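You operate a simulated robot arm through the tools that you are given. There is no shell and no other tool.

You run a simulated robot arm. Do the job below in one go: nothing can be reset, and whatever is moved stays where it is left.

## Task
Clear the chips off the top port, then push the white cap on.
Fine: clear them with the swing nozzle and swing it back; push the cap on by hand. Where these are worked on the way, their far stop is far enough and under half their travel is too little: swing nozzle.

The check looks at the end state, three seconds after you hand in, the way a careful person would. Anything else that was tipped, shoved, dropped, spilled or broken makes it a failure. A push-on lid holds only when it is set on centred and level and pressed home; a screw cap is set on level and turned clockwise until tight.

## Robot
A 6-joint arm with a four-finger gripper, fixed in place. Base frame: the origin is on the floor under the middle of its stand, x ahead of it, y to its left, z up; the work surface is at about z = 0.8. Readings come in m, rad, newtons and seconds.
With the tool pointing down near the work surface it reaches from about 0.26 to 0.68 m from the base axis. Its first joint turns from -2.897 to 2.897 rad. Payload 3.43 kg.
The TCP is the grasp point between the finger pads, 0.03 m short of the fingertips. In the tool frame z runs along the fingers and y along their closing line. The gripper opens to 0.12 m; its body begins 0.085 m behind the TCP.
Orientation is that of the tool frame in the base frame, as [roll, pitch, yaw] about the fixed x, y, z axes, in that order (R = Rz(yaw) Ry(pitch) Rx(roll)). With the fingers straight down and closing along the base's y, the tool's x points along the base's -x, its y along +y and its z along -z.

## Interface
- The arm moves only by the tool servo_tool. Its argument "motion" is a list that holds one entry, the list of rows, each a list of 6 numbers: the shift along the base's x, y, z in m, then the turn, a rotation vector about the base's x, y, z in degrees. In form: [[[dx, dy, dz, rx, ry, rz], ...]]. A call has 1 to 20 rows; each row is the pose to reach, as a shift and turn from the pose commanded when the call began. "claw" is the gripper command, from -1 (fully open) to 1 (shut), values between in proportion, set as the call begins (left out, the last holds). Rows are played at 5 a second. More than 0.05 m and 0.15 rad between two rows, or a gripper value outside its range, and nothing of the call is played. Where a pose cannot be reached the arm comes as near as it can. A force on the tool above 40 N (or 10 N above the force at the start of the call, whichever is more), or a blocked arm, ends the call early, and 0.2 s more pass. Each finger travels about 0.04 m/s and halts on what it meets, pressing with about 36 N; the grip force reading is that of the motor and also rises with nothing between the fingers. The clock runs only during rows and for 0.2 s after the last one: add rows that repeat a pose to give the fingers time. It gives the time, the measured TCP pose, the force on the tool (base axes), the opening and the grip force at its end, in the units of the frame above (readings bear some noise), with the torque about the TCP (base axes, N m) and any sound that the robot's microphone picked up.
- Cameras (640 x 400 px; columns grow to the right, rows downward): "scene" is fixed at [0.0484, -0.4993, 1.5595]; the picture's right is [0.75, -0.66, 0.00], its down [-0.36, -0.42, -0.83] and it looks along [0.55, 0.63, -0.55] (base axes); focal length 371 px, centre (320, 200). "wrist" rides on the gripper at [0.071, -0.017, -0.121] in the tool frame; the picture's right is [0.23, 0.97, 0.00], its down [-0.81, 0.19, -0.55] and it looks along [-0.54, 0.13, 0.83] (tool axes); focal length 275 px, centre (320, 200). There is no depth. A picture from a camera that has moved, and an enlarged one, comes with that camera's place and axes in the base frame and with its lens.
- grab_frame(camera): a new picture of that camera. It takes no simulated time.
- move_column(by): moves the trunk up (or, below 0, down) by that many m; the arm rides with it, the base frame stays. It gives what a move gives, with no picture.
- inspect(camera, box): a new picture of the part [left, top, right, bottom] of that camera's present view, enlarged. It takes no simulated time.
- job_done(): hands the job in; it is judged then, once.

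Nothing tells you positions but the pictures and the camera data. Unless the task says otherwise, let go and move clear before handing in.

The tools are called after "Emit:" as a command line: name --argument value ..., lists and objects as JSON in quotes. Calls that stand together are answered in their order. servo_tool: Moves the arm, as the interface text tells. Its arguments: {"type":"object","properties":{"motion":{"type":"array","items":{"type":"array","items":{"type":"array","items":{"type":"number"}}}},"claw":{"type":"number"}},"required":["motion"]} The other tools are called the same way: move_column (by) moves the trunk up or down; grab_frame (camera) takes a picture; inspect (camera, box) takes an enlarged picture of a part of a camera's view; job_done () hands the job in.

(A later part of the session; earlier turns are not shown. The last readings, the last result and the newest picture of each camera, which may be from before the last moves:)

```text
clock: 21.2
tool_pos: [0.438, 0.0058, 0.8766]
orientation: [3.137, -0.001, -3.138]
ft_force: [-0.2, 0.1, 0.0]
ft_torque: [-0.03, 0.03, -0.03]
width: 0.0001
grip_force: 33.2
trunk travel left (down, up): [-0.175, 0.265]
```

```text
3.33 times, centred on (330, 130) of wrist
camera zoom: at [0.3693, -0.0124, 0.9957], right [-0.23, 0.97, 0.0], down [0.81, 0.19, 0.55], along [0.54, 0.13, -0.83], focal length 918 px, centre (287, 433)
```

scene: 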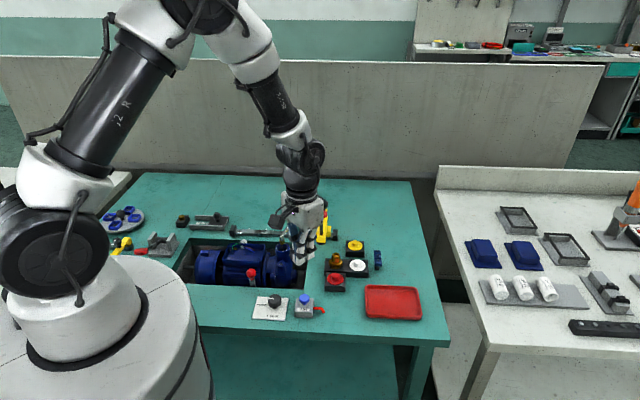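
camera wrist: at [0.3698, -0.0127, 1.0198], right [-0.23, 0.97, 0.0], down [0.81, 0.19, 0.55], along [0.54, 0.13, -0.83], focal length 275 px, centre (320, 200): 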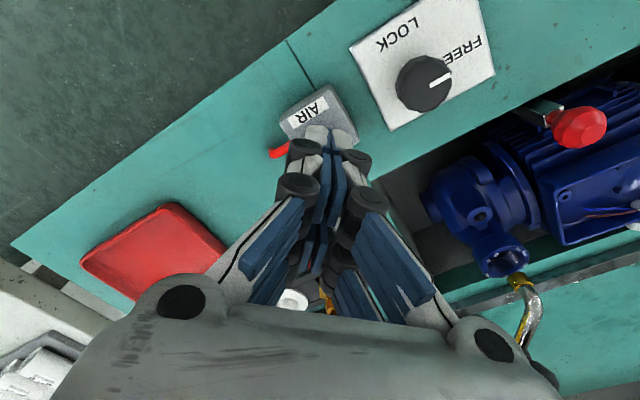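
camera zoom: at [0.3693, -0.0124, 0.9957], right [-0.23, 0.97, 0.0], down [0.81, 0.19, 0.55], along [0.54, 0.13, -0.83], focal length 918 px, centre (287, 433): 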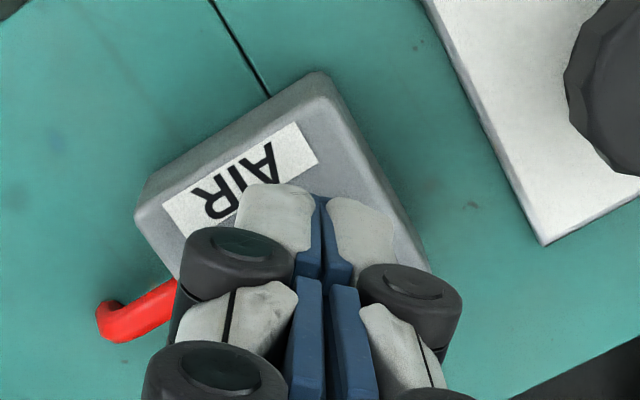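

The fingertips are still a few mm above the button and a little off towards -x. I'll raise slightly, shift by about 5 mm, and press again slowly.

Emit:
servo_tool --motion '[[[0.0, 0.0, 0.006, 0, 0, 0], [0.0055, 0.002, 0.006, 0, 0, 0], [0.0055, 0.002, 0.0, 0, 0, 0], [0.0055, 0.002, -0.003, 0, 0, 0], [0.0055, 0.002, -0.006, 0, 0, 0], [0.0055, 0.002, -0.008, 0, 0, 0], [0.0055, 0.002, -0.01, 0, 0, 0], [0.0055, 0.002, -0.012, 0, 0, 0], [0.0055, 0.002, -0.012, 0, 0, 0]]]'

Emit:
inspect --camera "scene" --box '[285, 265, 345, 325]'

Emit:
inspect --camera "wrist" --box '[430, 160, 600, 300]'

```text
clock: 23.2
tool_pos: [0.4437, 0.007, 0.8645]
orientation: [3.139, -0.001, -3.139]
ft_force: [0.9, 0.6, 1.5]
ft_torque: [0.03, -0.03, 0.01]
width: 0.0059
grip_force: 33.2
trunk travel left (down, up): [-0.175, 0.265]
heard: click
```

```text
6.67 times, centred on (315, 295) of scene
camera zoom: at [0.0484, -0.4993, 1.5595], right [0.75, -0.66, 0.0], down [-0.36, -0.42, -0.83], along [0.55, 0.63, -0.55], focal length 2472 px, centre (353, -433)
```

zoom: 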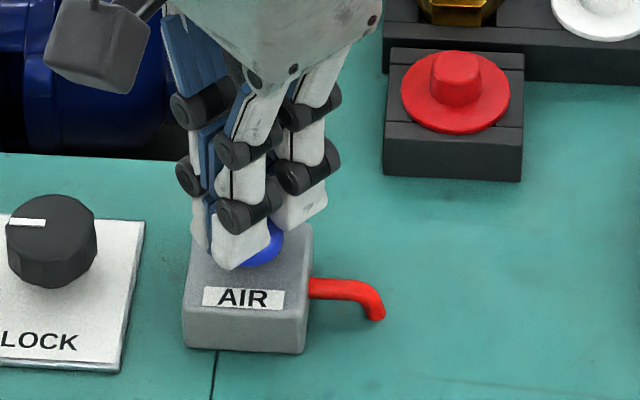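

```text
2.86 times, centred on (515, 230) of wrist
camera zoom: at [0.3749, -0.0111, 0.9838], right [-0.23, 0.97, 0.0], down [0.81, 0.19, 0.55], along [0.54, 0.13, -0.83], focal length 786 px, centre (-237, 114)
```

zoom: 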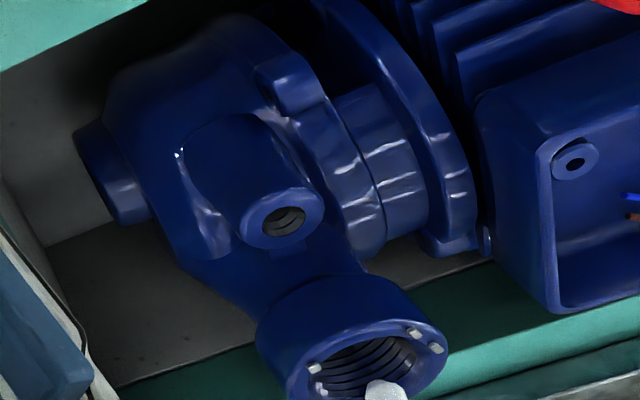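

I heard a click as the button went down. I'll hold it pressed a moment and look at the port.

Emit:
servo_tool --motion '[[[0, 0, 0, 0, 0, 0], [0, 0, 0, 0, 0, 0], [0, 0, 0, 0, 0, 0], [0, 0, 0, 0, 0, 0], [0, 0, 0, 0, 0, 0]]]'

Emit:
inspect --camera "wrist" --box '[430, 180, 600, 320]'

Emit:
inspect --camera "scene" --box '[250, 215, 330, 275]'

```text
clock: 24.4
tool_pos: [0.4433, 0.007, 0.8647]
orientation: [3.139, 0.001, -3.14]
ft_force: [0.0, 1.0, 1.3]
ft_torque: [0.01, -0.02, -0.01]
width: 0.006
grip_force: 32.5
trunk travel left (down, up): [-0.175, 0.265]
```

```text
2.86 times, centred on (515, 250) of wrist
camera zoom: at [0.3747, -0.0111, 0.9838], right [-0.23, 0.97, 0.0], down [0.81, 0.19, 0.55], along [0.54, 0.13, -0.83], focal length 786 px, centre (-237, 57)
```

zoom: 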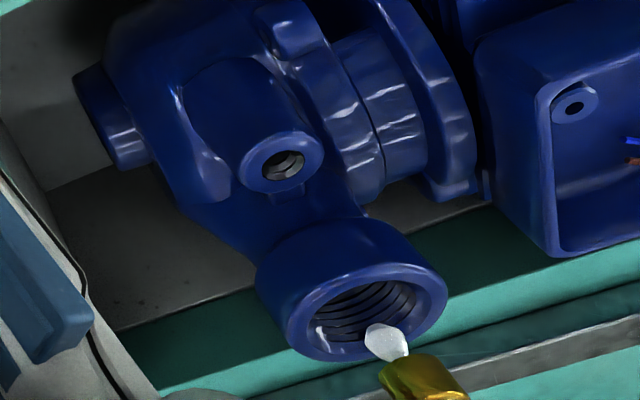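

```text
6.67 times, centred on (290, 245) of scene
camera zoom: at [0.0484, -0.4993, 1.5595], right [0.75, -0.66, 0.0], down [-0.36, -0.42, -0.83], along [0.55, 0.63, -0.55], focal length 2472 px, centre (520, -100)
```

zoom: 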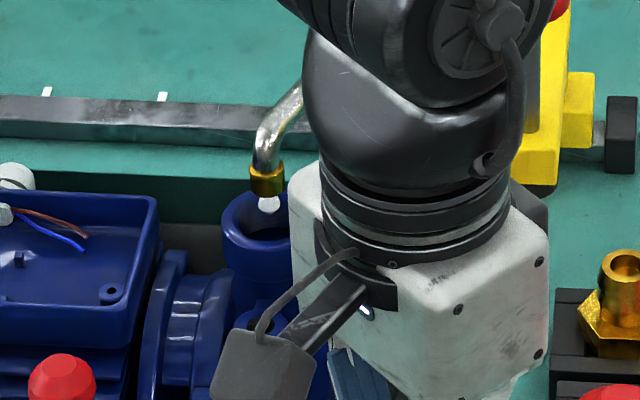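

The nozzle is blowing a white jet and the rim chips are gone, apart from possibly one bright spot that may be a reflection. I'll hold a little longer, then lift off the button and check.

Emit:
servo_tool --motion '[[[0, 0, 0, 0, 0, 0], [0, 0, 0, 0, 0, 0], [0, 0, 0, 0, 0, 0], [0, 0, 0.01, 0, 0, 0], [0, 0, 0.03, 0, 0, 0], [0, 0, 0.06, 0, 0, 0], [0, 0, 0.1, 0, 0, 0], [0, 0, 0.14, 0, 0, 0], [-0.02, 0, 0.17, 0, 0, 0]]]'

Emit:
grab_frame --camera "wrist"

Emit:
inspect --camera "scene" --box '[250, 215, 330, 275]'

Emit:
inspect --camera "scene" --box '[240, 280, 340, 330]'

```text
clock: 26.4
tool_pos: [0.4248, 0.007, 1.035]
orientation: [3.138, 0.0, -3.139]
ft_force: [-0.6, 0.8, 0.8]
ft_torque: [0.01, -0.05, 0.01]
width: 0.0003
grip_force: 33.2
trunk travel left (down, up): [-0.175, 0.265]
```

```text
taken
camera wrist: at [0.3557, -0.0121, 1.1534], right [-0.23, 0.97, 0.0], down [0.81, 0.19, 0.55], along [0.54, 0.13, -0.83], focal length 275 px, centre (320, 200)
```

wrist: 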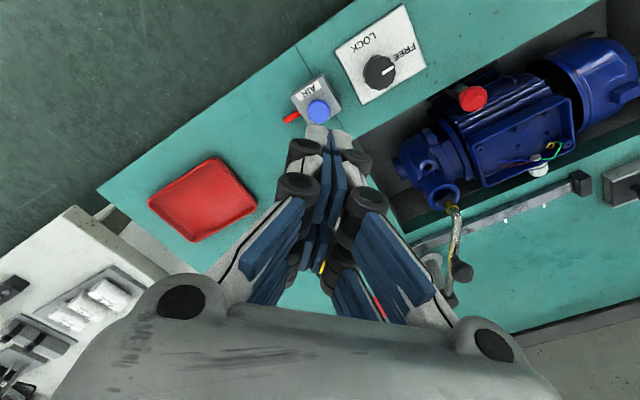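

```text
6.67 times, centred on (290, 245) of scene
camera zoom: at [0.0484, -0.4993, 1.5595], right [0.75, -0.66, 0.0], down [-0.36, -0.42, -0.83], along [0.55, 0.63, -0.55], focal length 2472 px, centre (520, -100)
```

zoom: 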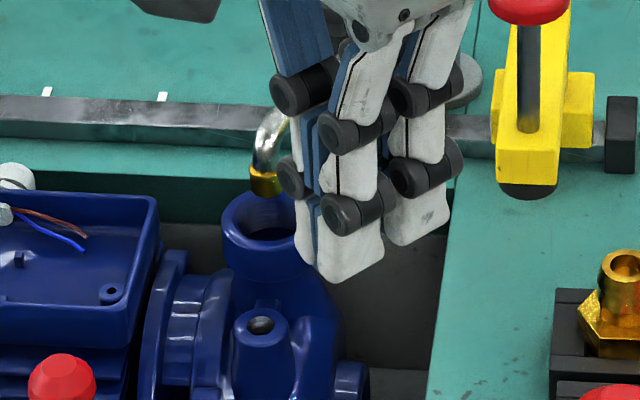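

```text
6.40 times, centred on (290, 305) of scene
camera zoom: at [0.0484, -0.4993, 1.5595], right [0.75, -0.66, 0.0], down [-0.36, -0.42, -0.83], along [0.55, 0.63, -0.55], focal length 2374 px, centre (512, -472)
```

zoom: 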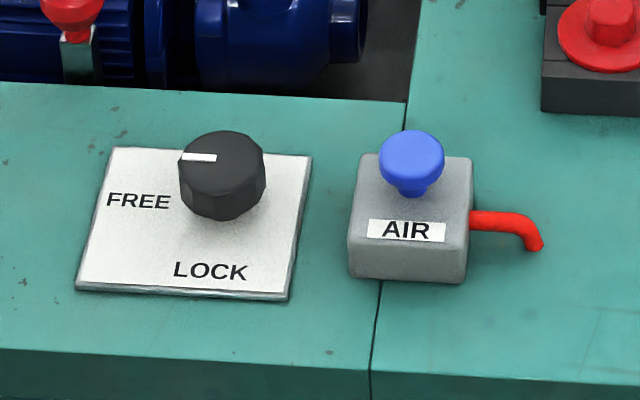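

The port is clear of chips, the jet is off and the button has sprung back. I'll go back to the ball knob, now near [0.577, 0.2295], to swing the nozzle back.

Emit:
servo_tool --motion '[[[0.022, 0.032, 0.005, 0, 0, 3.5], [0.044, 0.064, 0.005, 0, 0, 7], [0.066, 0.096, 0.005, 0, 0, 10.5], [0.088, 0.128, 0.005, 0, 0, 14], [0.11, 0.16, 0.005, 0, 0, 17.5], [0.132, 0.192, 0.005, 0, 0, 21], [0.153, 0.2225, 0.005, 0, 0, 24.4], [0.153, 0.2225, 0.005, 0, 0, 24.4]]]' --claw 0.1

Emit:
grab_frame --camera "wrist"

Emit:
inspect --camera "scene" --box '[250, 215, 330, 275]'

```text
clock: 28.2
tool_pos: [0.5768, 0.2292, 1.0383]
orientation: [3.138, 0.0, -2.713]
ft_force: [0.2, -0.3, -0.6]
ft_torque: [0.01, 0.03, -0.03]
width: 0.0541
grip_force: 0.1
trunk travel left (down, up): [-0.175, 0.265]
```

```text
taken
camera wrist: at [0.5211, 0.1824, 1.1581], right [-0.61, 0.79, 0.0], down [0.66, 0.51, 0.55], along [0.43, 0.34, -0.83], focal length 275 px, centre (320, 200)
```

wrist: 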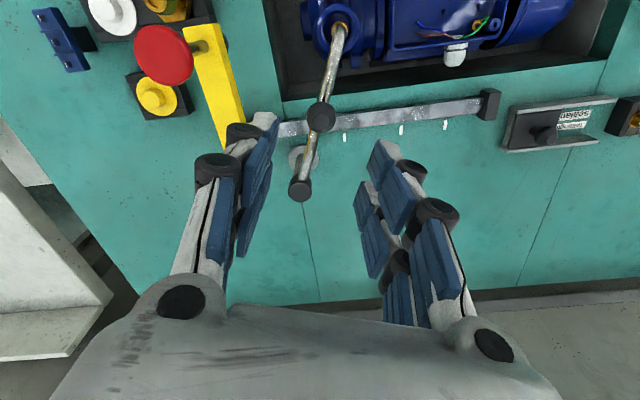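

```text
6.67 times, centred on (290, 245) of scene
camera zoom: at [0.0484, -0.4993, 1.5595], right [0.75, -0.66, 0.0], down [-0.36, -0.42, -0.83], along [0.55, 0.63, -0.55], focal length 2472 px, centre (520, -100)
```

zoom: 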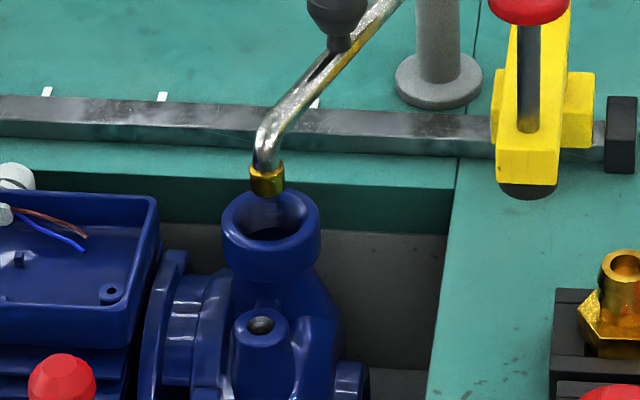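

All the chips are gone, and the knob is centred under the gripper. I'll descend and grip it.

Emit:
servo_tool --motion '[[[0, 0, -0.035, 0, 0, 0], [0, 0, -0.07, 0, 0, 0], [0, 0, -0.1, 0, 0, 0], [0, 0, -0.12, 0, 0, 0], [0, 0, -0.12, 0, 0, 0]]]'

Emit:
servo_tool --motion '[[[0, 0, 0, 0, 0, 0], [0, 0, 0, 0, 0, 0], [0, 0, 0, 0, 0, 0], [0, 0, 0, 0, 0, 0]]]' --claw 1

Emit:
grab_frame --camera "wrist"

```text
clock: 29.4
tool_pos: [0.5762, 0.23, 0.9212]
orientation: [3.138, 0.0, -2.716]
ft_force: [0.4, -0.1, -0.1]
ft_torque: [0.03, -0.02, 0.0]
width: 0.0541
grip_force: 0.0
trunk travel left (down, up): [-0.175, 0.265]
```

```text
clock: 30.4
tool_pos: [0.5766, 0.2303, 0.9197]
orientation: [3.139, -0.001, -2.714]
ft_force: [-4.2, 6.6, -1.4]
ft_torque: [0.09, -0.13, 0.15]
width: 0.0253
grip_force: 44.9
trunk travel left (down, up): [-0.175, 0.265]
```

```text
taken
camera wrist: at [0.5206, 0.1843, 1.04], right [-0.61, 0.79, 0.0], down [0.66, 0.51, 0.55], along [0.43, 0.34, -0.83], focal length 275 px, centre (320, 200)
```

wrist: 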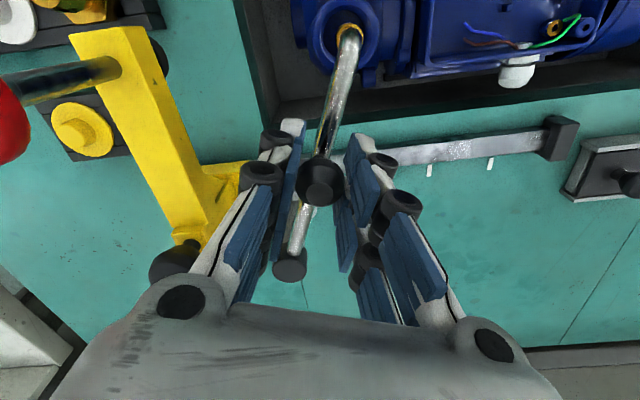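

The knob is held again, so I'll swing it back clockwise along the same arc.

Emit:
servo_tool --motion '[[[-0.0019, 0.0047, 0, 0, 0, -3], [-0.0045, 0.0126, 0, 0, 0, -8], [-0.0063, 0.0208, 0, 0, 0, -13], [-0.0075, 0.0291, 0, 0, 0, -18], [-0.0079, 0.0374, 0, 0, 0, -23], [-0.0076, 0.0458, 0, 0, 0, -28], [-0.0066, 0.0541, 0, 0, 0, -33], [-0.0049, 0.0623, 0, 0, 0, -38], [-0.0024, 0.0703, 0, 0, 0, -43], [0.0007, 0.078, 0, 0, 0, -48], [0.0045, 0.0855, 0, 0, 0, -53], [0.009, 0.0926, 0, 0, 0, -58], [0.014, 0.0993, 0, 0, 0, -63], [0.0173, 0.1031, 0, 0, 0, -66]]]'

Emit:
inspect --camera "scene" --box '[230, 150, 350, 270]'

Emit:
grab_frame --camera "wrist"

```text
clock: 33.4
tool_pos: [0.5946, 0.3336, 0.9208]
orientation: [3.135, -0.002, 2.415]
ft_force: [-2.3, 3.3, 15.1]
ft_torque: [-0.03, -0.01, -0.04]
width: 0.0244
grip_force: 45.1
trunk travel left (down, up): [-0.175, 0.265]
```

```text
3.33 times, centred on (290, 210) of scene
camera zoom: at [0.0484, -0.4993, 1.5595], right [0.75, -0.66, 0.0], down [-0.36, -0.42, -0.83], along [0.55, 0.63, -0.55], focal length 1236 px, centre (420, 167)
```

zoom: 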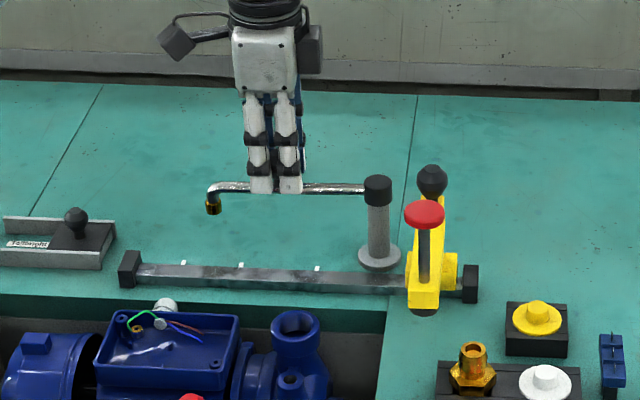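

```text
taken
camera wrist: at [0.5315, 0.367, 1.0397], right [0.47, 0.88, 0.01], down [0.73, -0.4, 0.55], along [0.49, -0.26, -0.83], focal length 275 px, centre (320, 200)
```

wrist: 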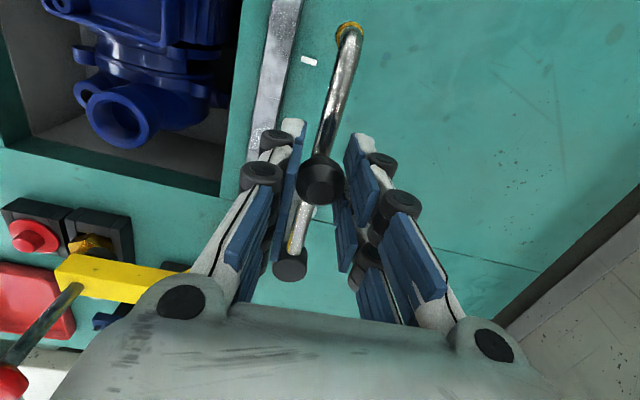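

The nozzle is within a couple of degrees of its starting spot. I'll push it the last bit to its rest stop.

Emit:
servo_tool --motion '[[[0.0012, 0.0012, 0, 0, 0, -1], [0.0023, 0.0024, 0, 0, 0, -2], [0.0035, 0.0036, 0, 0, 0, -3], [0.0046, 0.0048, 0, 0, 0, -4], [0.0046, 0.0048, 0, 0, 0, -4]]]'

Emit:
inspect --camera "scene" --box '[230, 150, 350, 250]'

```text
clock: 34.6
tool_pos: [0.5979, 0.336, 0.9205]
orientation: [3.137, 0.0, 2.345]
ft_force: [-4.4, -6.0, 17.6]
ft_torque: [-0.67, -0.05, 0.12]
width: 0.0245
grip_force: 45.0
trunk travel left (down, up): [-0.175, 0.265]
```

```text
4.00 times, centred on (290, 200) of scene
camera zoom: at [0.0484, -0.4993, 1.5595], right [0.75, -0.66, 0.0], down [-0.36, -0.42, -0.83], along [0.55, 0.63, -0.55], focal length 1483 px, centre (440, 200)
```

zoom: 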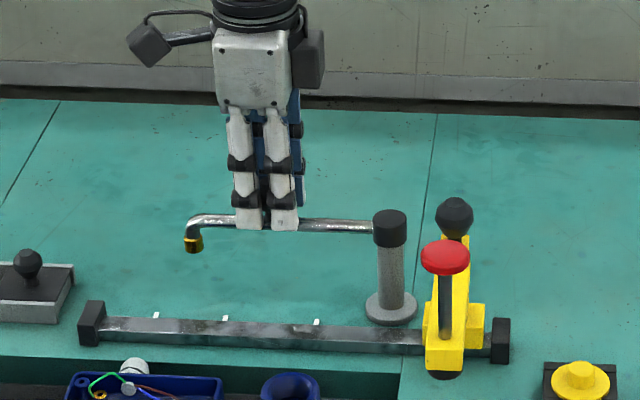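

The nozzle is back exactly where it started, against its stop. I'll release and rise.

Emit:
servo_tool --motion '[[[0, 0, 0, 0, 0, 0], [0, 0, 0, 0, 0, 0], [0, 0, 0, 0, 0, 0], [0, 0, 0, 0, 0, 0], [0, 0, 0.03, 0, 0, 0], [0, 0, 0.06, 0, 0, 0], [0, 0, 0.1, 0, 0, 0], [0, 0, 0.14, 0, 0, 0]]]' --claw 0.0

Emit:
inspect --camera "scene" --box '[230, 150, 350, 250]'

Emit:
grab_frame --camera "wrist"

```text
clock: 36.4
tool_pos: [0.598, 0.3397, 1.0616]
orientation: [3.137, 0.0, 2.347]
ft_force: [-0.6, 0.3, -1.0]
ft_torque: [0.0, -0.07, -0.01]
width: 0.0601
grip_force: 0.0
trunk travel left (down, up): [-0.175, 0.265]
```

```text
4.00 times, centred on (290, 200) of scene
camera zoom: at [0.0484, -0.4993, 1.5595], right [0.75, -0.66, 0.0], down [-0.36, -0.42, -0.83], along [0.55, 0.63, -0.55], focal length 1483 px, centre (440, 200)
```

zoom: 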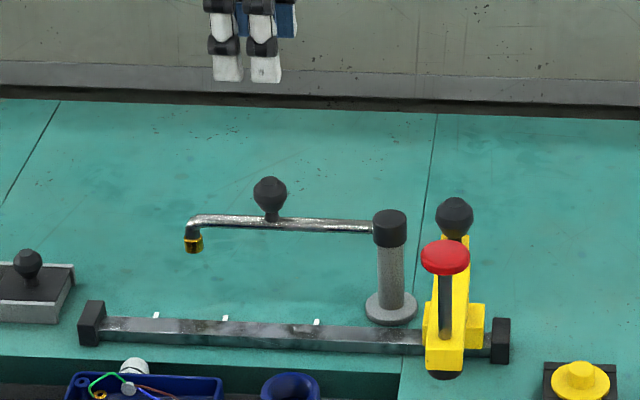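

```text
taken
camera wrist: at [0.5365, 0.3775, 1.1805], right [0.53, 0.85, 0.0], down [0.7, -0.45, 0.55], along [0.47, -0.29, -0.83], focal length 275 px, centre (320, 200)
```

wrist: 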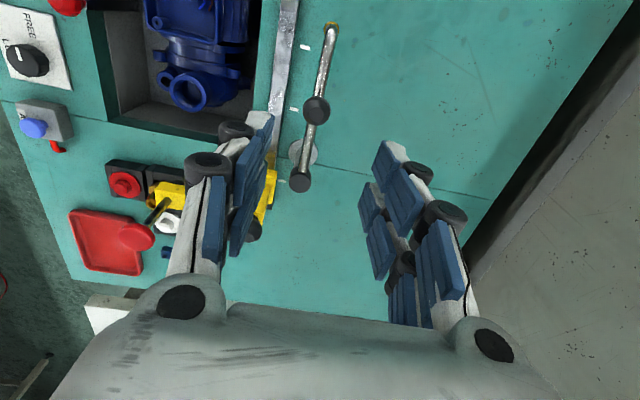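

The nozzle is home and the port is clean. Next I'll move high over the yellow bracket to the white cap, with the closing line turned to stay clear of the brass fitting.

Emit:
servo_tool --motion '[[[0.005, -0.04, 0.005, 0, 0, 2], [0.011, -0.08, 0.005, 0, 0, 4], [0.016, -0.12, 0.005, 0, 0, 6], [0.022, -0.16, 0.005, 0, 0, 8], [0.027, -0.2, 0.005, 0, 0, 10], [0.033, -0.24, 0.005, 0, 0, 12], [0.038, -0.28, 0.005, 0, 0, 14], [0.0435, -0.321, 0.005, 0, 0, 15.5], [0.0435, -0.321, 0.0, 0, 0, 15.5]]]'

Emit:
grab_frame --camera "wrist"

Emit:
inspect --camera "wrist" --box '[250, 50, 410, 190]'

Emit:
inspect --camera "scene" --box '[300, 180, 420, 300]'

```text
clock: 38.4
tool_pos: [0.6434, 0.0191, 1.0575]
orientation: [3.139, 0.001, 2.617]
ft_force: [0.1, -1.0, -0.9]
ft_torque: [0.02, -0.02, 0.0]
width: 0.06
grip_force: 0.1
trunk travel left (down, up): [-0.175, 0.265]
```

```text
taken
camera wrist: at [0.5747, 0.0385, 1.1768], right [0.29, 0.96, 0.0], down [0.8, -0.24, 0.55], along [0.53, -0.16, -0.83], focal length 275 px, centre (320, 200)
```

wrist: 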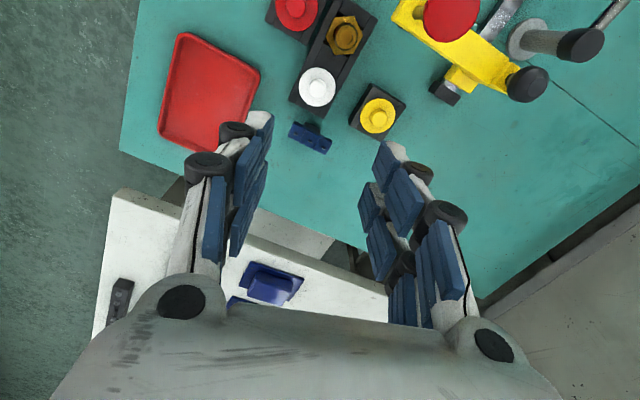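

```text
2.86 times, centred on (330, 120) of wrist
camera zoom: at [0.5747, 0.0385, 1.1768], right [0.29, 0.96, 0.0], down [0.8, -0.24, 0.55], along [0.53, -0.16, -0.83], focal length 786 px, centre (291, 429)
```

zoom: 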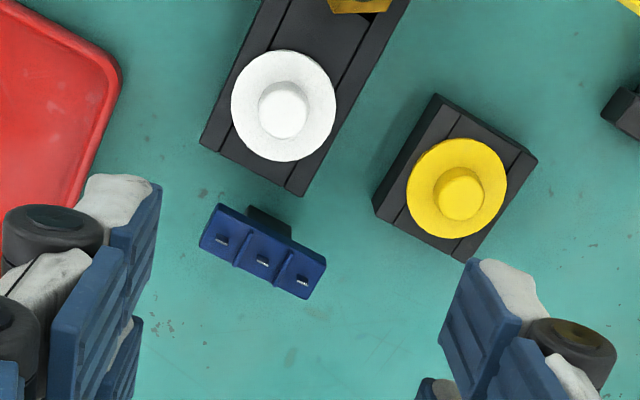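

```text
3.33 times, centred on (360, 240) of scene
camera zoom: at [0.0484, -0.4993, 1.5595], right [0.75, -0.66, 0.0], down [-0.36, -0.42, -0.83], along [0.55, 0.63, -0.55], focal length 1236 px, centre (187, 67)
```

zoom: 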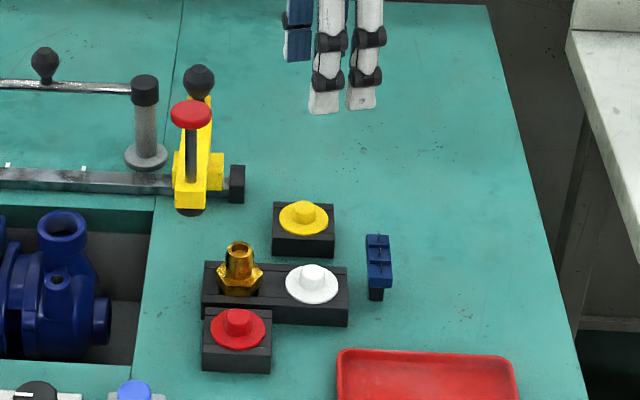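

The cap's boss reads at about [0.6375, 0.017]. I'll shift and come down partway, then look again for a finer fix.

Emit:
servo_tool --motion '[[[-0.006, -0.002, -0.03, 0, 0, 0], [-0.006, -0.002, -0.06, 0, 0, 0], [-0.006, -0.002, -0.09, 0, 0, 0], [-0.006, -0.002, -0.115, 0, 0, 0], [-0.006, -0.002, -0.115, 0, 0, 0]]]'

Emit:
grab_frame --camera "wrist"

Emit:
inspect --camera "wrist" --box '[240, 50, 400, 190]'

Emit:
inspect --camera "scene" --box '[300, 180, 420, 300]'

```text
clock: 39.6
tool_pos: [0.6374, 0.0152, 0.9428]
orientation: [3.137, 0.0, 2.617]
ft_force: [0.2, 0.2, 0.7]
ft_torque: [0.0, -0.01, -0.02]
width: 0.0599
grip_force: 0.1
trunk travel left (down, up): [-0.175, 0.265]
```

```text
taken
camera wrist: at [0.5691, 0.0344, 1.062], right [0.29, 0.96, 0.0], down [0.8, -0.24, 0.55], along [0.53, -0.16, -0.83], focal length 275 px, centre (320, 200)
```

wrist: 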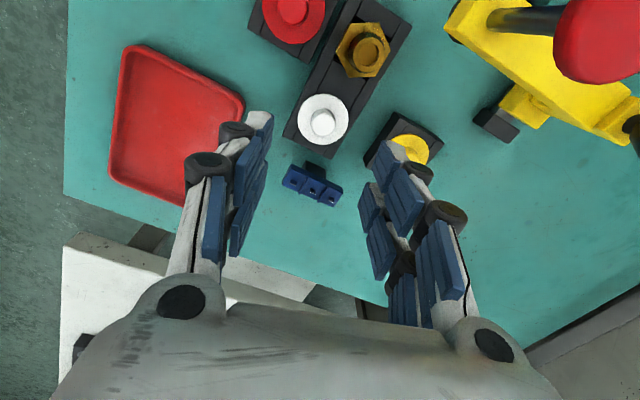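

```text
2.86 times, centred on (320, 120) of wrist
camera zoom: at [0.5691, 0.0344, 1.062], right [0.29, 0.96, 0.0], down [0.8, -0.24, 0.55], along [0.53, -0.16, -0.83], focal length 786 px, centre (320, 429)
```

zoom: 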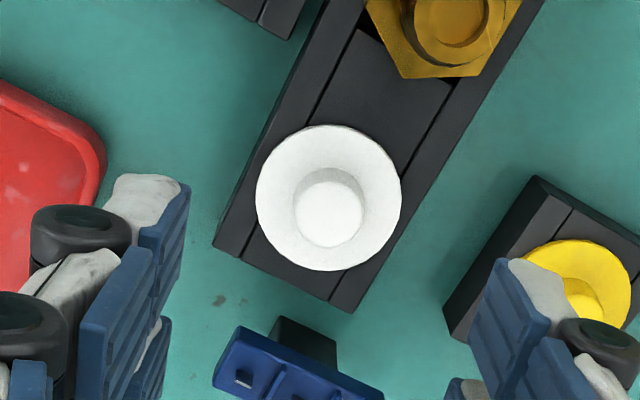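

```text
3.33 times, centred on (360, 240) of scene
camera zoom: at [0.0484, -0.4993, 1.5595], right [0.75, -0.66, 0.0], down [-0.36, -0.42, -0.83], along [0.55, 0.63, -0.55], focal length 1236 px, centre (187, 67)
```

zoom: 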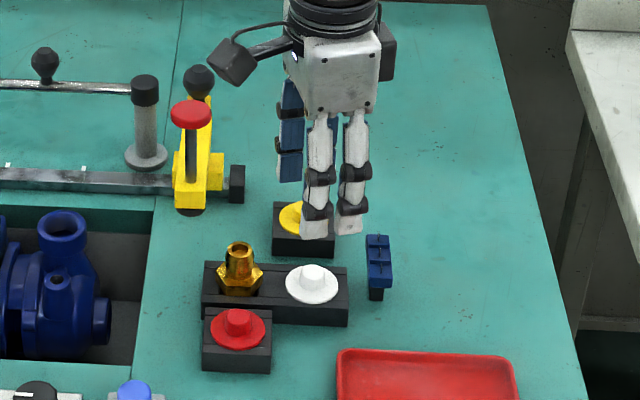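

Refined cap position is [0.640, 0.017], with the boss about 20 mm wide and 15 mm tall above the flange. I'll line up and descend until the tips are a little above the flange.

Emit:
servo_tool --motion '[[[0.0024, 0.0018, -0.03, 0, 0, 0], [0.0024, 0.0018, -0.055, 0, 0, 0], [0.0024, 0.0018, -0.07, 0, 0, 0], [0.0024, 0.0018, -0.078, 0, 0, 0], [0.0024, 0.0018, -0.078, 0, 0, 0]]]'

Emit:
inspect --camera "wrist" --box '[220, 90, 420, 290]'

Emit:
inspect --camera "scene" --box '[320, 220, 400, 290]'

```text
clock: 40.8
tool_pos: [0.6393, 0.0169, 0.8637]
orientation: [3.135, 0.001, 2.619]
ft_force: [0.7, 0.4, -0.1]
ft_torque: [-0.01, -0.02, -0.01]
width: 0.06
grip_force: 0.1
trunk travel left (down, up): [-0.175, 0.265]
```

```text
2.00 times, centred on (320, 190) of wrist
camera zoom: at [0.5702, 0.0372, 0.9836], right [0.29, 0.96, 0.0], down [0.8, -0.24, 0.55], along [0.53, -0.16, -0.83], focal length 551 px, centre (320, 220)
```

zoom: 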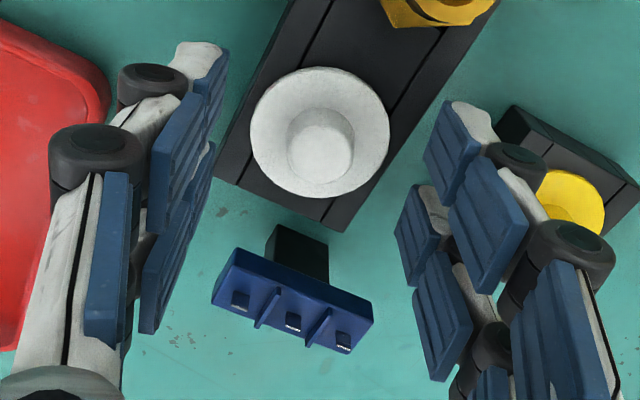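

```text
5.71 times, centred on (360, 255) of scene
camera zoom: at [0.0484, -0.4993, 1.5595], right [0.75, -0.66, 0.0], down [-0.36, -0.42, -0.83], along [0.55, 0.63, -0.55], focal length 2119 px, centre (91, -114)
```

zoom: 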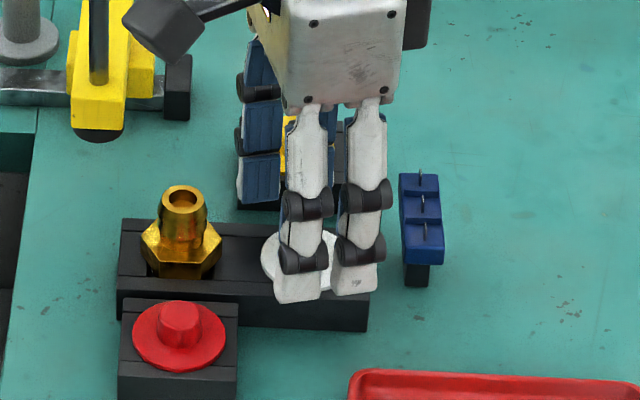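

The boss is centred between the fingers, with its top near z = 0.839 and the flange top near 0.824. I'll lower 6 mm and close on the boss.

Emit:
servo_tool --motion '[[[0, 0, -0.003, 0, 0, 0], [0, 0, -0.006, 0, 0, 0], [0, 0, -0.006, 0, 0, 0]]]'

Emit:
servo_tool --motion '[[[0, 0, 0, 0, 0, 0], [0, 0, 0, 0, 0, 0], [0, 0, 0, 0, 0, 0], [0, 0, 0, 0, 0, 0], [0, 0, 0, 0, 0, 0]]]' --claw 1

Emit:
inspect --camera "wrist" --box '[220, 90, 420, 290]'

Emit:
inspect --camera "scene" --box '[320, 220, 400, 290]'

```text
clock: 41.6
tool_pos: [0.6392, 0.0179, 0.859]
orientation: [3.135, 0.0, 2.619]
ft_force: [-0.6, 0.5, 0.0]
ft_torque: [0.0, -0.01, -0.02]
width: 0.0597
grip_force: 0.0
trunk travel left (down, up): [-0.175, 0.265]
```

```text
clock: 42.8
tool_pos: [0.638, 0.017, 0.8597]
orientation: [3.14, 0.0, 2.618]
ft_force: [-0.2, 0.4, -1.3]
ft_torque: [-0.01, -0.01, -0.03]
width: 0.0165
grip_force: 36.0
trunk travel left (down, up): [-0.175, 0.265]
```

```text
2.00 times, centred on (320, 190) of wrist
camera zoom: at [0.5704, 0.0371, 0.9783], right [0.29, 0.96, 0.0], down [0.8, -0.24, 0.55], along [0.53, -0.16, -0.83], focal length 551 px, centre (320, 220)
```

zoom: 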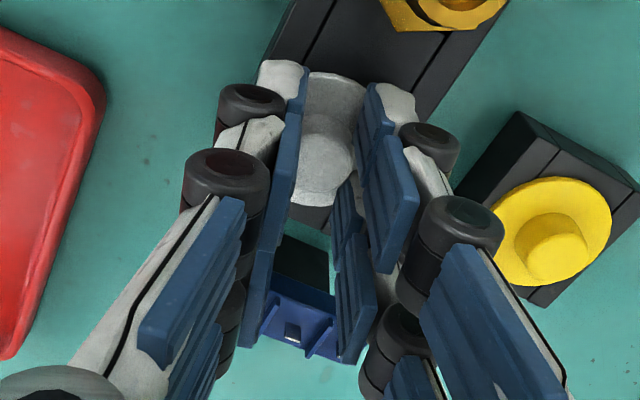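

```text
5.71 times, centred on (360, 255) of scene
camera zoom: at [0.0484, -0.4993, 1.5595], right [0.75, -0.66, 0.0], down [-0.36, -0.42, -0.83], along [0.55, 0.63, -0.55], focal length 2119 px, centre (91, -114)
```

zoom: 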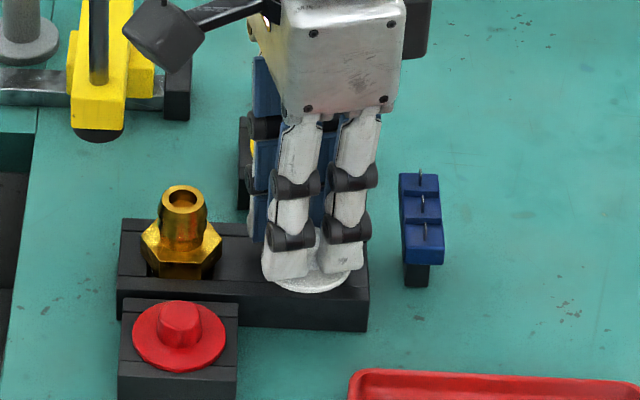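

The boss is held at 16.5 mm, seated between the pad edges. I'll lift slowly at first and check that the cap comes along level.

Emit:
servo_tool --motion '[[[0, 0, 0.005, 0, 0, 0], [0, 0, 0.012, 0, 0, 0], [0, 0, 0.025, 0, 0, 0], [0, 0, 0.05, 0, 0, 0], [0, 0, 0.05, 0, 0, 0]]]'

Emit:
inspect --camera "wrist" --box '[220, 90, 420, 290]'

Emit:
inspect --camera "scene" --box '[320, 210, 400, 280]'

```text
clock: 44.0
tool_pos: [0.6374, 0.0171, 0.9117]
orientation: [3.138, 0.0, 2.617]
ft_force: [-0.3, 1.1, 0.8]
ft_torque: [0.03, 0.0, -0.01]
width: 0.0163
grip_force: 35.9
trunk travel left (down, up): [-0.175, 0.265]
```

```text
2.00 times, centred on (320, 190) of wrist
camera zoom: at [0.5706, 0.038, 1.0302], right [0.29, 0.96, 0.0], down [0.8, -0.24, 0.55], along [0.53, -0.16, -0.83], focal length 551 px, centre (320, 220)
```

zoom: 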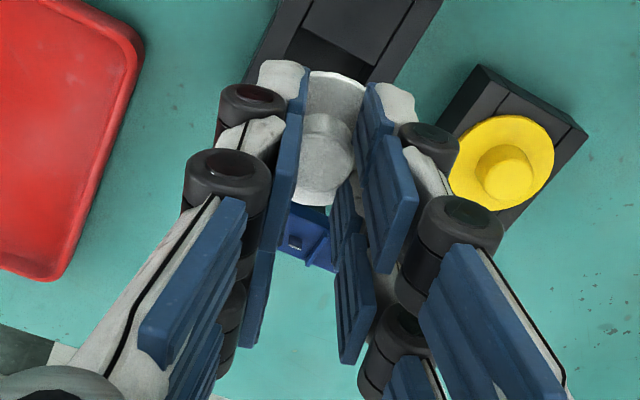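

```text
5.71 times, centred on (360, 245) of scene
camera zoom: at [0.0484, -0.4993, 1.5595], right [0.75, -0.66, 0.0], down [-0.36, -0.42, -0.83], along [0.55, 0.63, -0.55], focal length 2119 px, centre (91, -57)
```

zoom: 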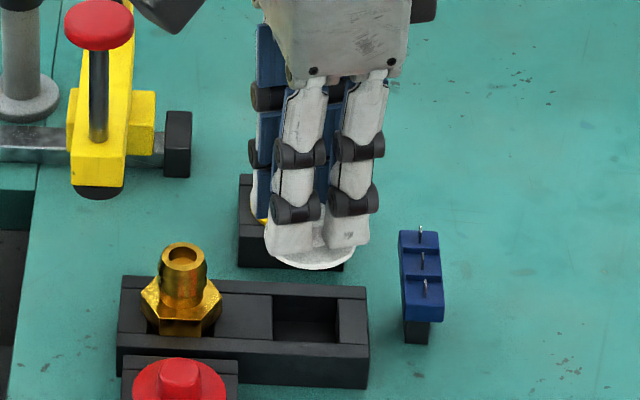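

The cap lifted cleanly and looks level in the grip. I'll go up high, then move to a spot where the wrist camera sees the port straight from above.

Emit:
servo_tool --motion '[[[0, 0, 0.04, 0, 0, 0], [0, 0, 0.08, 0, 0, 0], [0, 0, 0.12, 0, 0, 0], [0, 0, 0.16, 0, 0, 0], [0, 0, 0.18, 0, 0, 0], [-0.01, 0.025, 0.18, 0, 0, 4], [-0.022, 0.055, 0.18, 0, 0, 8.5], [-0.034, 0.085, 0.18, 0, 0, 13], [-0.046, 0.115, 0.18, 0, 0, 18], [-0.058, 0.145, 0.18, 0, 0, 23], [-0.068, 0.17, 0.175, 0, 0, 27], [-0.073, 0.187, 0.16, 0, 0, 30], [-0.073, 0.187, 0.15, 0, 0, 30], [-0.073, 0.187, 0.15, 0, 0, 30]]]'

Emit:
grab_frame --camera "wrist"

Emit:
inspect --camera "wrist" --box '[270, 0, 400, 90]'

Emit:
inspect --camera "scene" --box '[240, 150, 340, 270]'

```text
clock: 47.0
tool_pos: [0.5677, 0.2037, 1.0604]
orientation: [3.138, 0.0, -3.141]
ft_force: [-0.1, 0.5, -0.3]
ft_torque: [-0.02, 0.03, -0.01]
width: 0.0159
grip_force: 36.3
trunk travel left (down, up): [-0.175, 0.265]
```

```text
taken
camera wrist: at [0.4964, 0.185, 1.1793], right [-0.23, 0.97, 0.0], down [0.81, 0.19, 0.55], along [0.54, 0.13, -0.83], focal length 275 px, centre (320, 200)
```

wrist: 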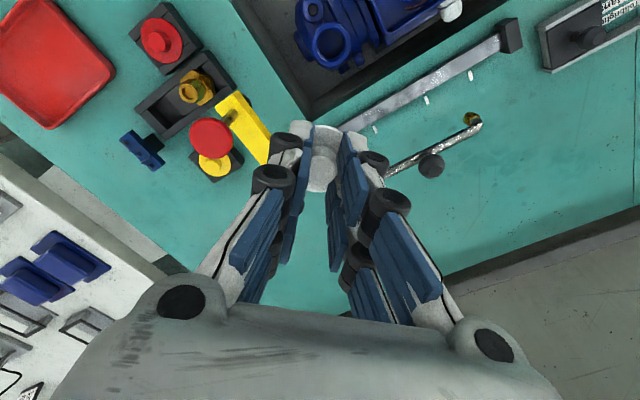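

```text
4.44 times, centred on (335, 45) of wrist
camera zoom: at [0.4964, 0.185, 1.1793], right [-0.23, 0.97, 0.0], down [0.81, 0.19, 0.55], along [0.54, 0.13, -0.83], focal length 1224 px, centre (253, 889)
```

zoom: 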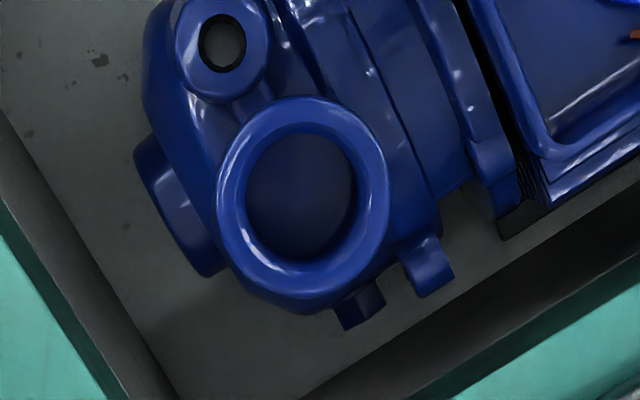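

```text
3.33 times, centred on (290, 210) of scene
camera zoom: at [0.0484, -0.4993, 1.5595], right [0.75, -0.66, 0.0], down [-0.36, -0.42, -0.83], along [0.55, 0.63, -0.55], focal length 1236 px, centre (420, 167)
```

zoom: 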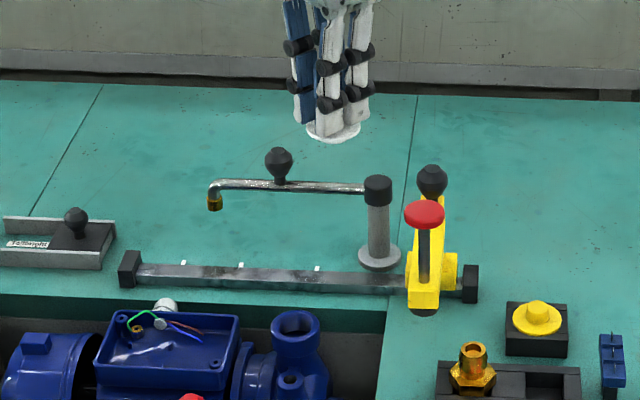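

The port reads at about [0.518, 0.203] from here. I'll drop closer beside it with the cap still forward of the port, to measure it more precisely. I'll also take out a 0.2° tilt.

Emit:
servo_tool --motion '[[[0, 0, -0.03, -0.1, 0, 0], [0, 0, -0.06, -0.2, 0, 0], [0, 0, -0.09, -0.2, 0, 0], [0, 0, -0.12, -0.2, 0, 0], [0, 0, -0.13, -0.2, 0, 0], [0, 0, -0.13, -0.2, 0, 0], [0, 0, -0.13, -0.2, 0, 0]]]'

Emit:
grab_frame --camera "wrist"

Emit:
inspect --camera "wrist" --box '[240, 0, 400, 100]'

Emit:
inspect --camera "scene" --box '[250, 190, 330, 270]'

```text
clock: 48.6
tool_pos: [0.5682, 0.2031, 0.929]
orientation: [-3.141, 0.001, 3.141]
ft_force: [-0.1, -0.4, -0.3]
ft_torque: [0.03, -0.04, -0.01]
width: 0.016
grip_force: 36.1
trunk travel left (down, up): [-0.175, 0.265]
```

```text
taken
camera wrist: at [0.4985, 0.1858, 1.0488], right [-0.23, 0.97, 0.0], down [0.81, 0.19, 0.55], along [0.54, 0.13, -0.83], focal length 275 px, centre (320, 200)
```

wrist: 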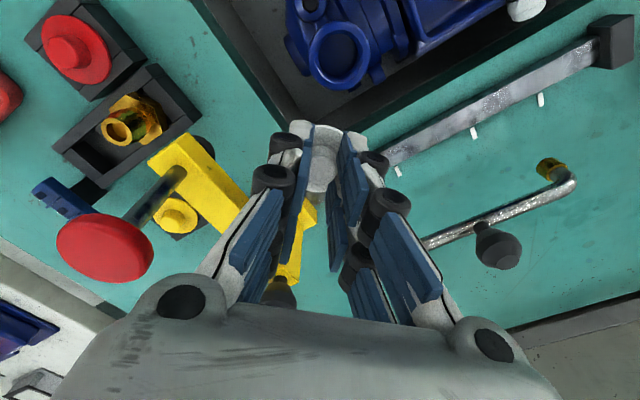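

```text
4.00 times, centred on (320, 50) of wrist
camera zoom: at [0.4985, 0.1858, 1.0488], right [-0.23, 0.97, 0.0], down [0.81, 0.19, 0.55], along [0.54, 0.13, -0.83], focal length 1101 px, centre (320, 800)
```

zoom: 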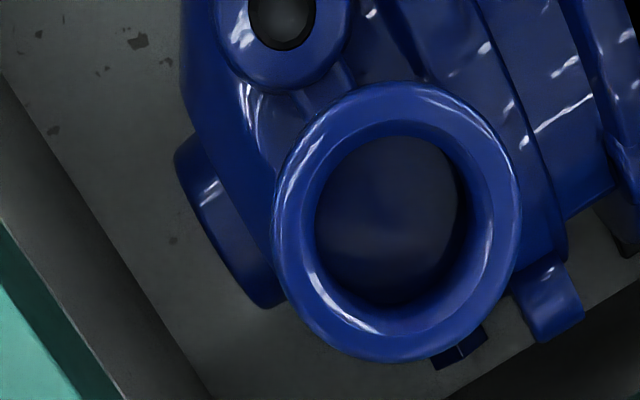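

```text
5.00 times, centred on (290, 230) of scene
camera zoom: at [0.0484, -0.4993, 1.5595], right [0.75, -0.66, 0.0], down [-0.36, -0.42, -0.83], along [0.55, 0.63, -0.55], focal length 1854 px, centre (470, 50)
```

zoom: 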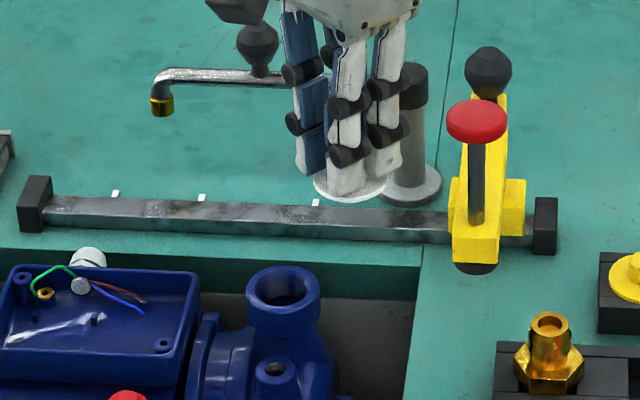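

Relative to the gripper, the port is (-0.052, +0.001) m away; the wrist and scene views agree on that to about 1 mm. I'll shift the cap over it at this height and check.

Emit:
servo_tool --motion '[[[-0.02, 0.0, 0, 0, 0, 0], [-0.04, 0.001, 0, 0, 0, 0], [-0.052, 0.001, 0, 0, 0, 0], [-0.052, 0.001, -0.015, 0, 0, 0], [-0.052, 0.001, -0.025, 0, 0, 0], [-0.052, 0.001, -0.025, 0, 0, 0], [-0.052, 0.001, -0.025, 0, 0, 0]]]'

Emit:
inspect --camera "scene" --box '[260, 220, 310, 270]'

Emit:
inspect --camera "wrist" --box '[220, 60, 420, 260]'

```text
clock: 50.2
tool_pos: [0.5149, 0.2047, 0.9056]
orientation: [-3.141, -0.001, -3.141]
ft_force: [0.0, -0.4, 0.3]
ft_torque: [-0.03, -0.01, 0.04]
width: 0.0159
grip_force: 36.0
trunk travel left (down, up): [-0.175, 0.265]
```

```text
8.00 times, centred on (285, 245) of scene
camera zoom: at [0.0484, -0.4993, 1.5595], right [0.75, -0.66, 0.0], down [-0.36, -0.42, -0.83], along [0.55, 0.63, -0.55], focal length 2967 px, centre (600, -160)
```

zoom: 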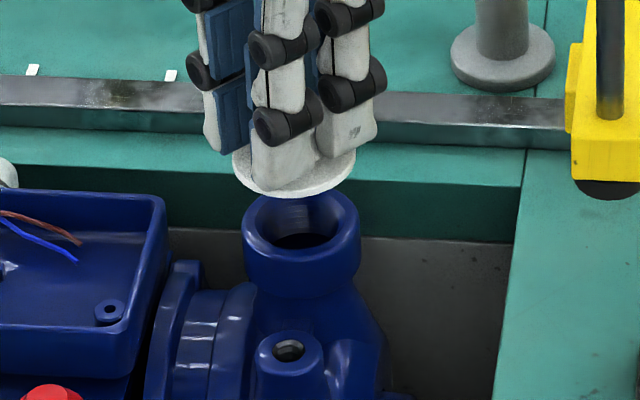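

```text
2.00 times, centred on (320, 160) of wrist
camera zoom: at [0.4451, 0.1867, 1.024], right [-0.23, 0.97, 0.0], down [0.81, 0.19, 0.55], along [0.54, 0.13, -0.83], focal length 551 px, centre (320, 280)
```

zoom: 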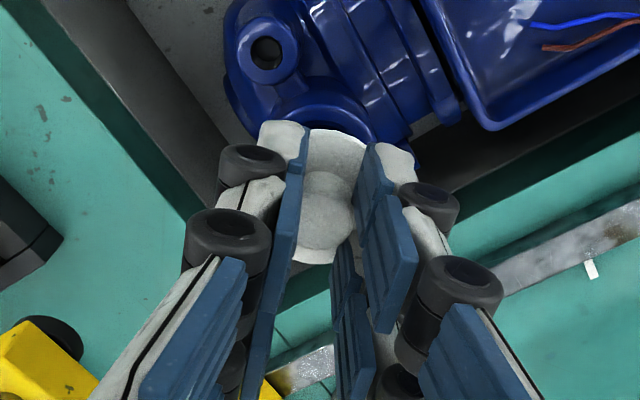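

The cap is centred over the port to about 1 mm in the scene view. I'll nudge it by 0.7 mm and lower closer for another look before contact.

Emit:
servo_tool --motion '[[[0.0007, -0.0006, -0.004, 0, 0, 0], [0.0007, -0.0006, -0.009, 0, 0, 0], [0.0007, -0.0006, -0.014, 0, 0, 0], [0.0007, -0.0006, -0.014, 0, 0, 0]]]'

Emit:
inspect --camera "scene" --box '[265, 225, 305, 265]'

Emit:
inspect --camera "wrist" --box '[260, 80, 380, 200]'

```text
clock: 51.2
tool_pos: [0.5146, 0.2047, 0.8917]
orientation: [-3.14, 0.0, 3.139]
ft_force: [0.5, -1.1, -0.2]
ft_torque: [-0.02, 0.0, -0.02]
width: 0.0159
grip_force: 36.1
trunk travel left (down, up): [-0.175, 0.265]
```

```text
10.00 times, centred on (285, 245) of scene
camera zoom: at [0.0484, -0.4993, 1.5595], right [0.75, -0.66, 0.0], down [-0.36, -0.42, -0.83], along [0.55, 0.63, -0.55], focal length 3709 px, centre (670, -250)
```

zoom: 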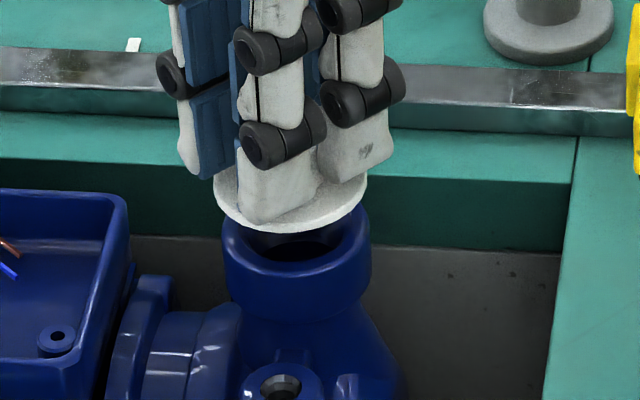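

```text
3.33 times, centred on (320, 140) of wrist
camera zoom: at [0.4453, 0.1869, 1.0106], right [-0.23, 0.97, 0.0], down [0.81, 0.19, 0.55], along [0.54, 0.13, -0.83], focal length 918 px, centre (320, 400)
```

zoom: 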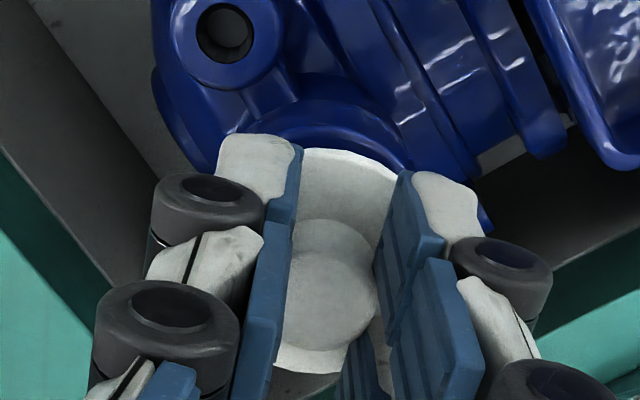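

I'll enlarge the region around the cap and port in both cameras to settle the last millimetre or so.

Emit:
inspect --camera "wrist" --box '[290, 85, 360, 135]'

Emit:
inspect --camera "scene" --box '[272, 235, 298, 260]'

```text
8.00 times, centred on (325, 110) of wrist
camera zoom: at [0.4453, 0.1869, 1.0106], right [-0.23, 0.97, 0.0], down [0.81, 0.19, 0.55], along [0.54, 0.13, -0.83], focal length 2202 px, centre (280, 920)
```

zoom: 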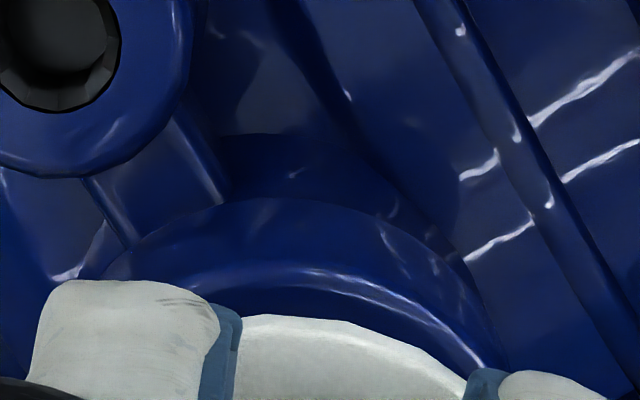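

```text
16.00 times, centred on (285, 248) of scene
camera zoom: at [0.0484, -0.4993, 1.5595], right [0.75, -0.66, 0.0], down [-0.36, -0.42, -0.83], along [0.55, 0.63, -0.55], focal length 5934 px, centre (880, -560)
```

zoom: 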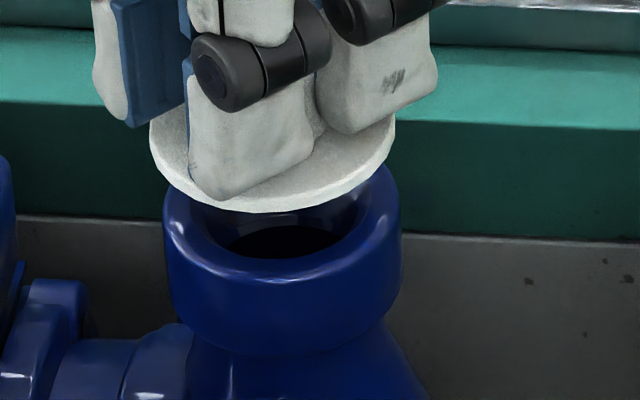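

The cap needs about 1 mm more towards +x/-y. I also want to check whether its flange is level in the grip.

Emit:
inspect --camera "scene" --box '[276, 240, 294, 252]'

Emit:
inspect --camera "wrist" --box '[295, 115, 350, 200]'

```text
16.00 times, centred on (285, 246) of scene
camera zoom: at [0.0484, -0.4993, 1.5595], right [0.75, -0.66, 0.0], down [-0.36, -0.42, -0.83], along [0.55, 0.63, -0.55], focal length 5934 px, centre (880, -536)
```

zoom: 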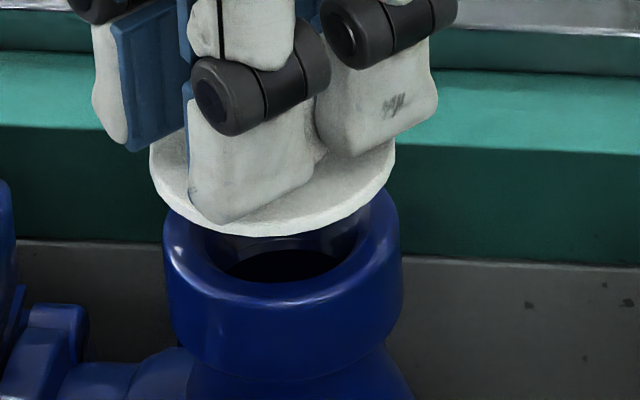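

```text
4.71 times, centred on (322, 158) of wrist
camera zoom: at [0.4453, 0.1869, 1.0106], right [-0.23, 0.97, 0.0], down [0.81, 0.19, 0.55], along [0.54, 0.13, -0.83], focal length 1295 px, centre (308, 400)
```

zoom: 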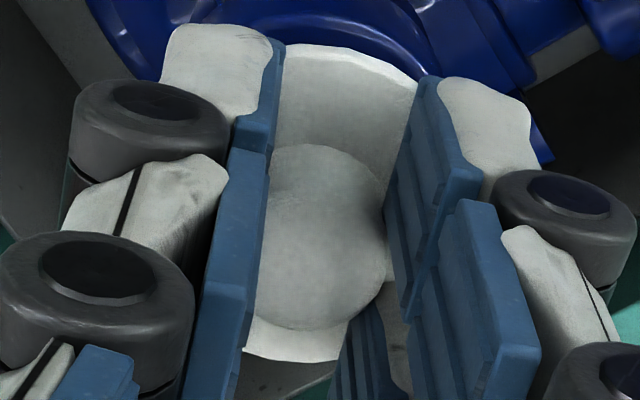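

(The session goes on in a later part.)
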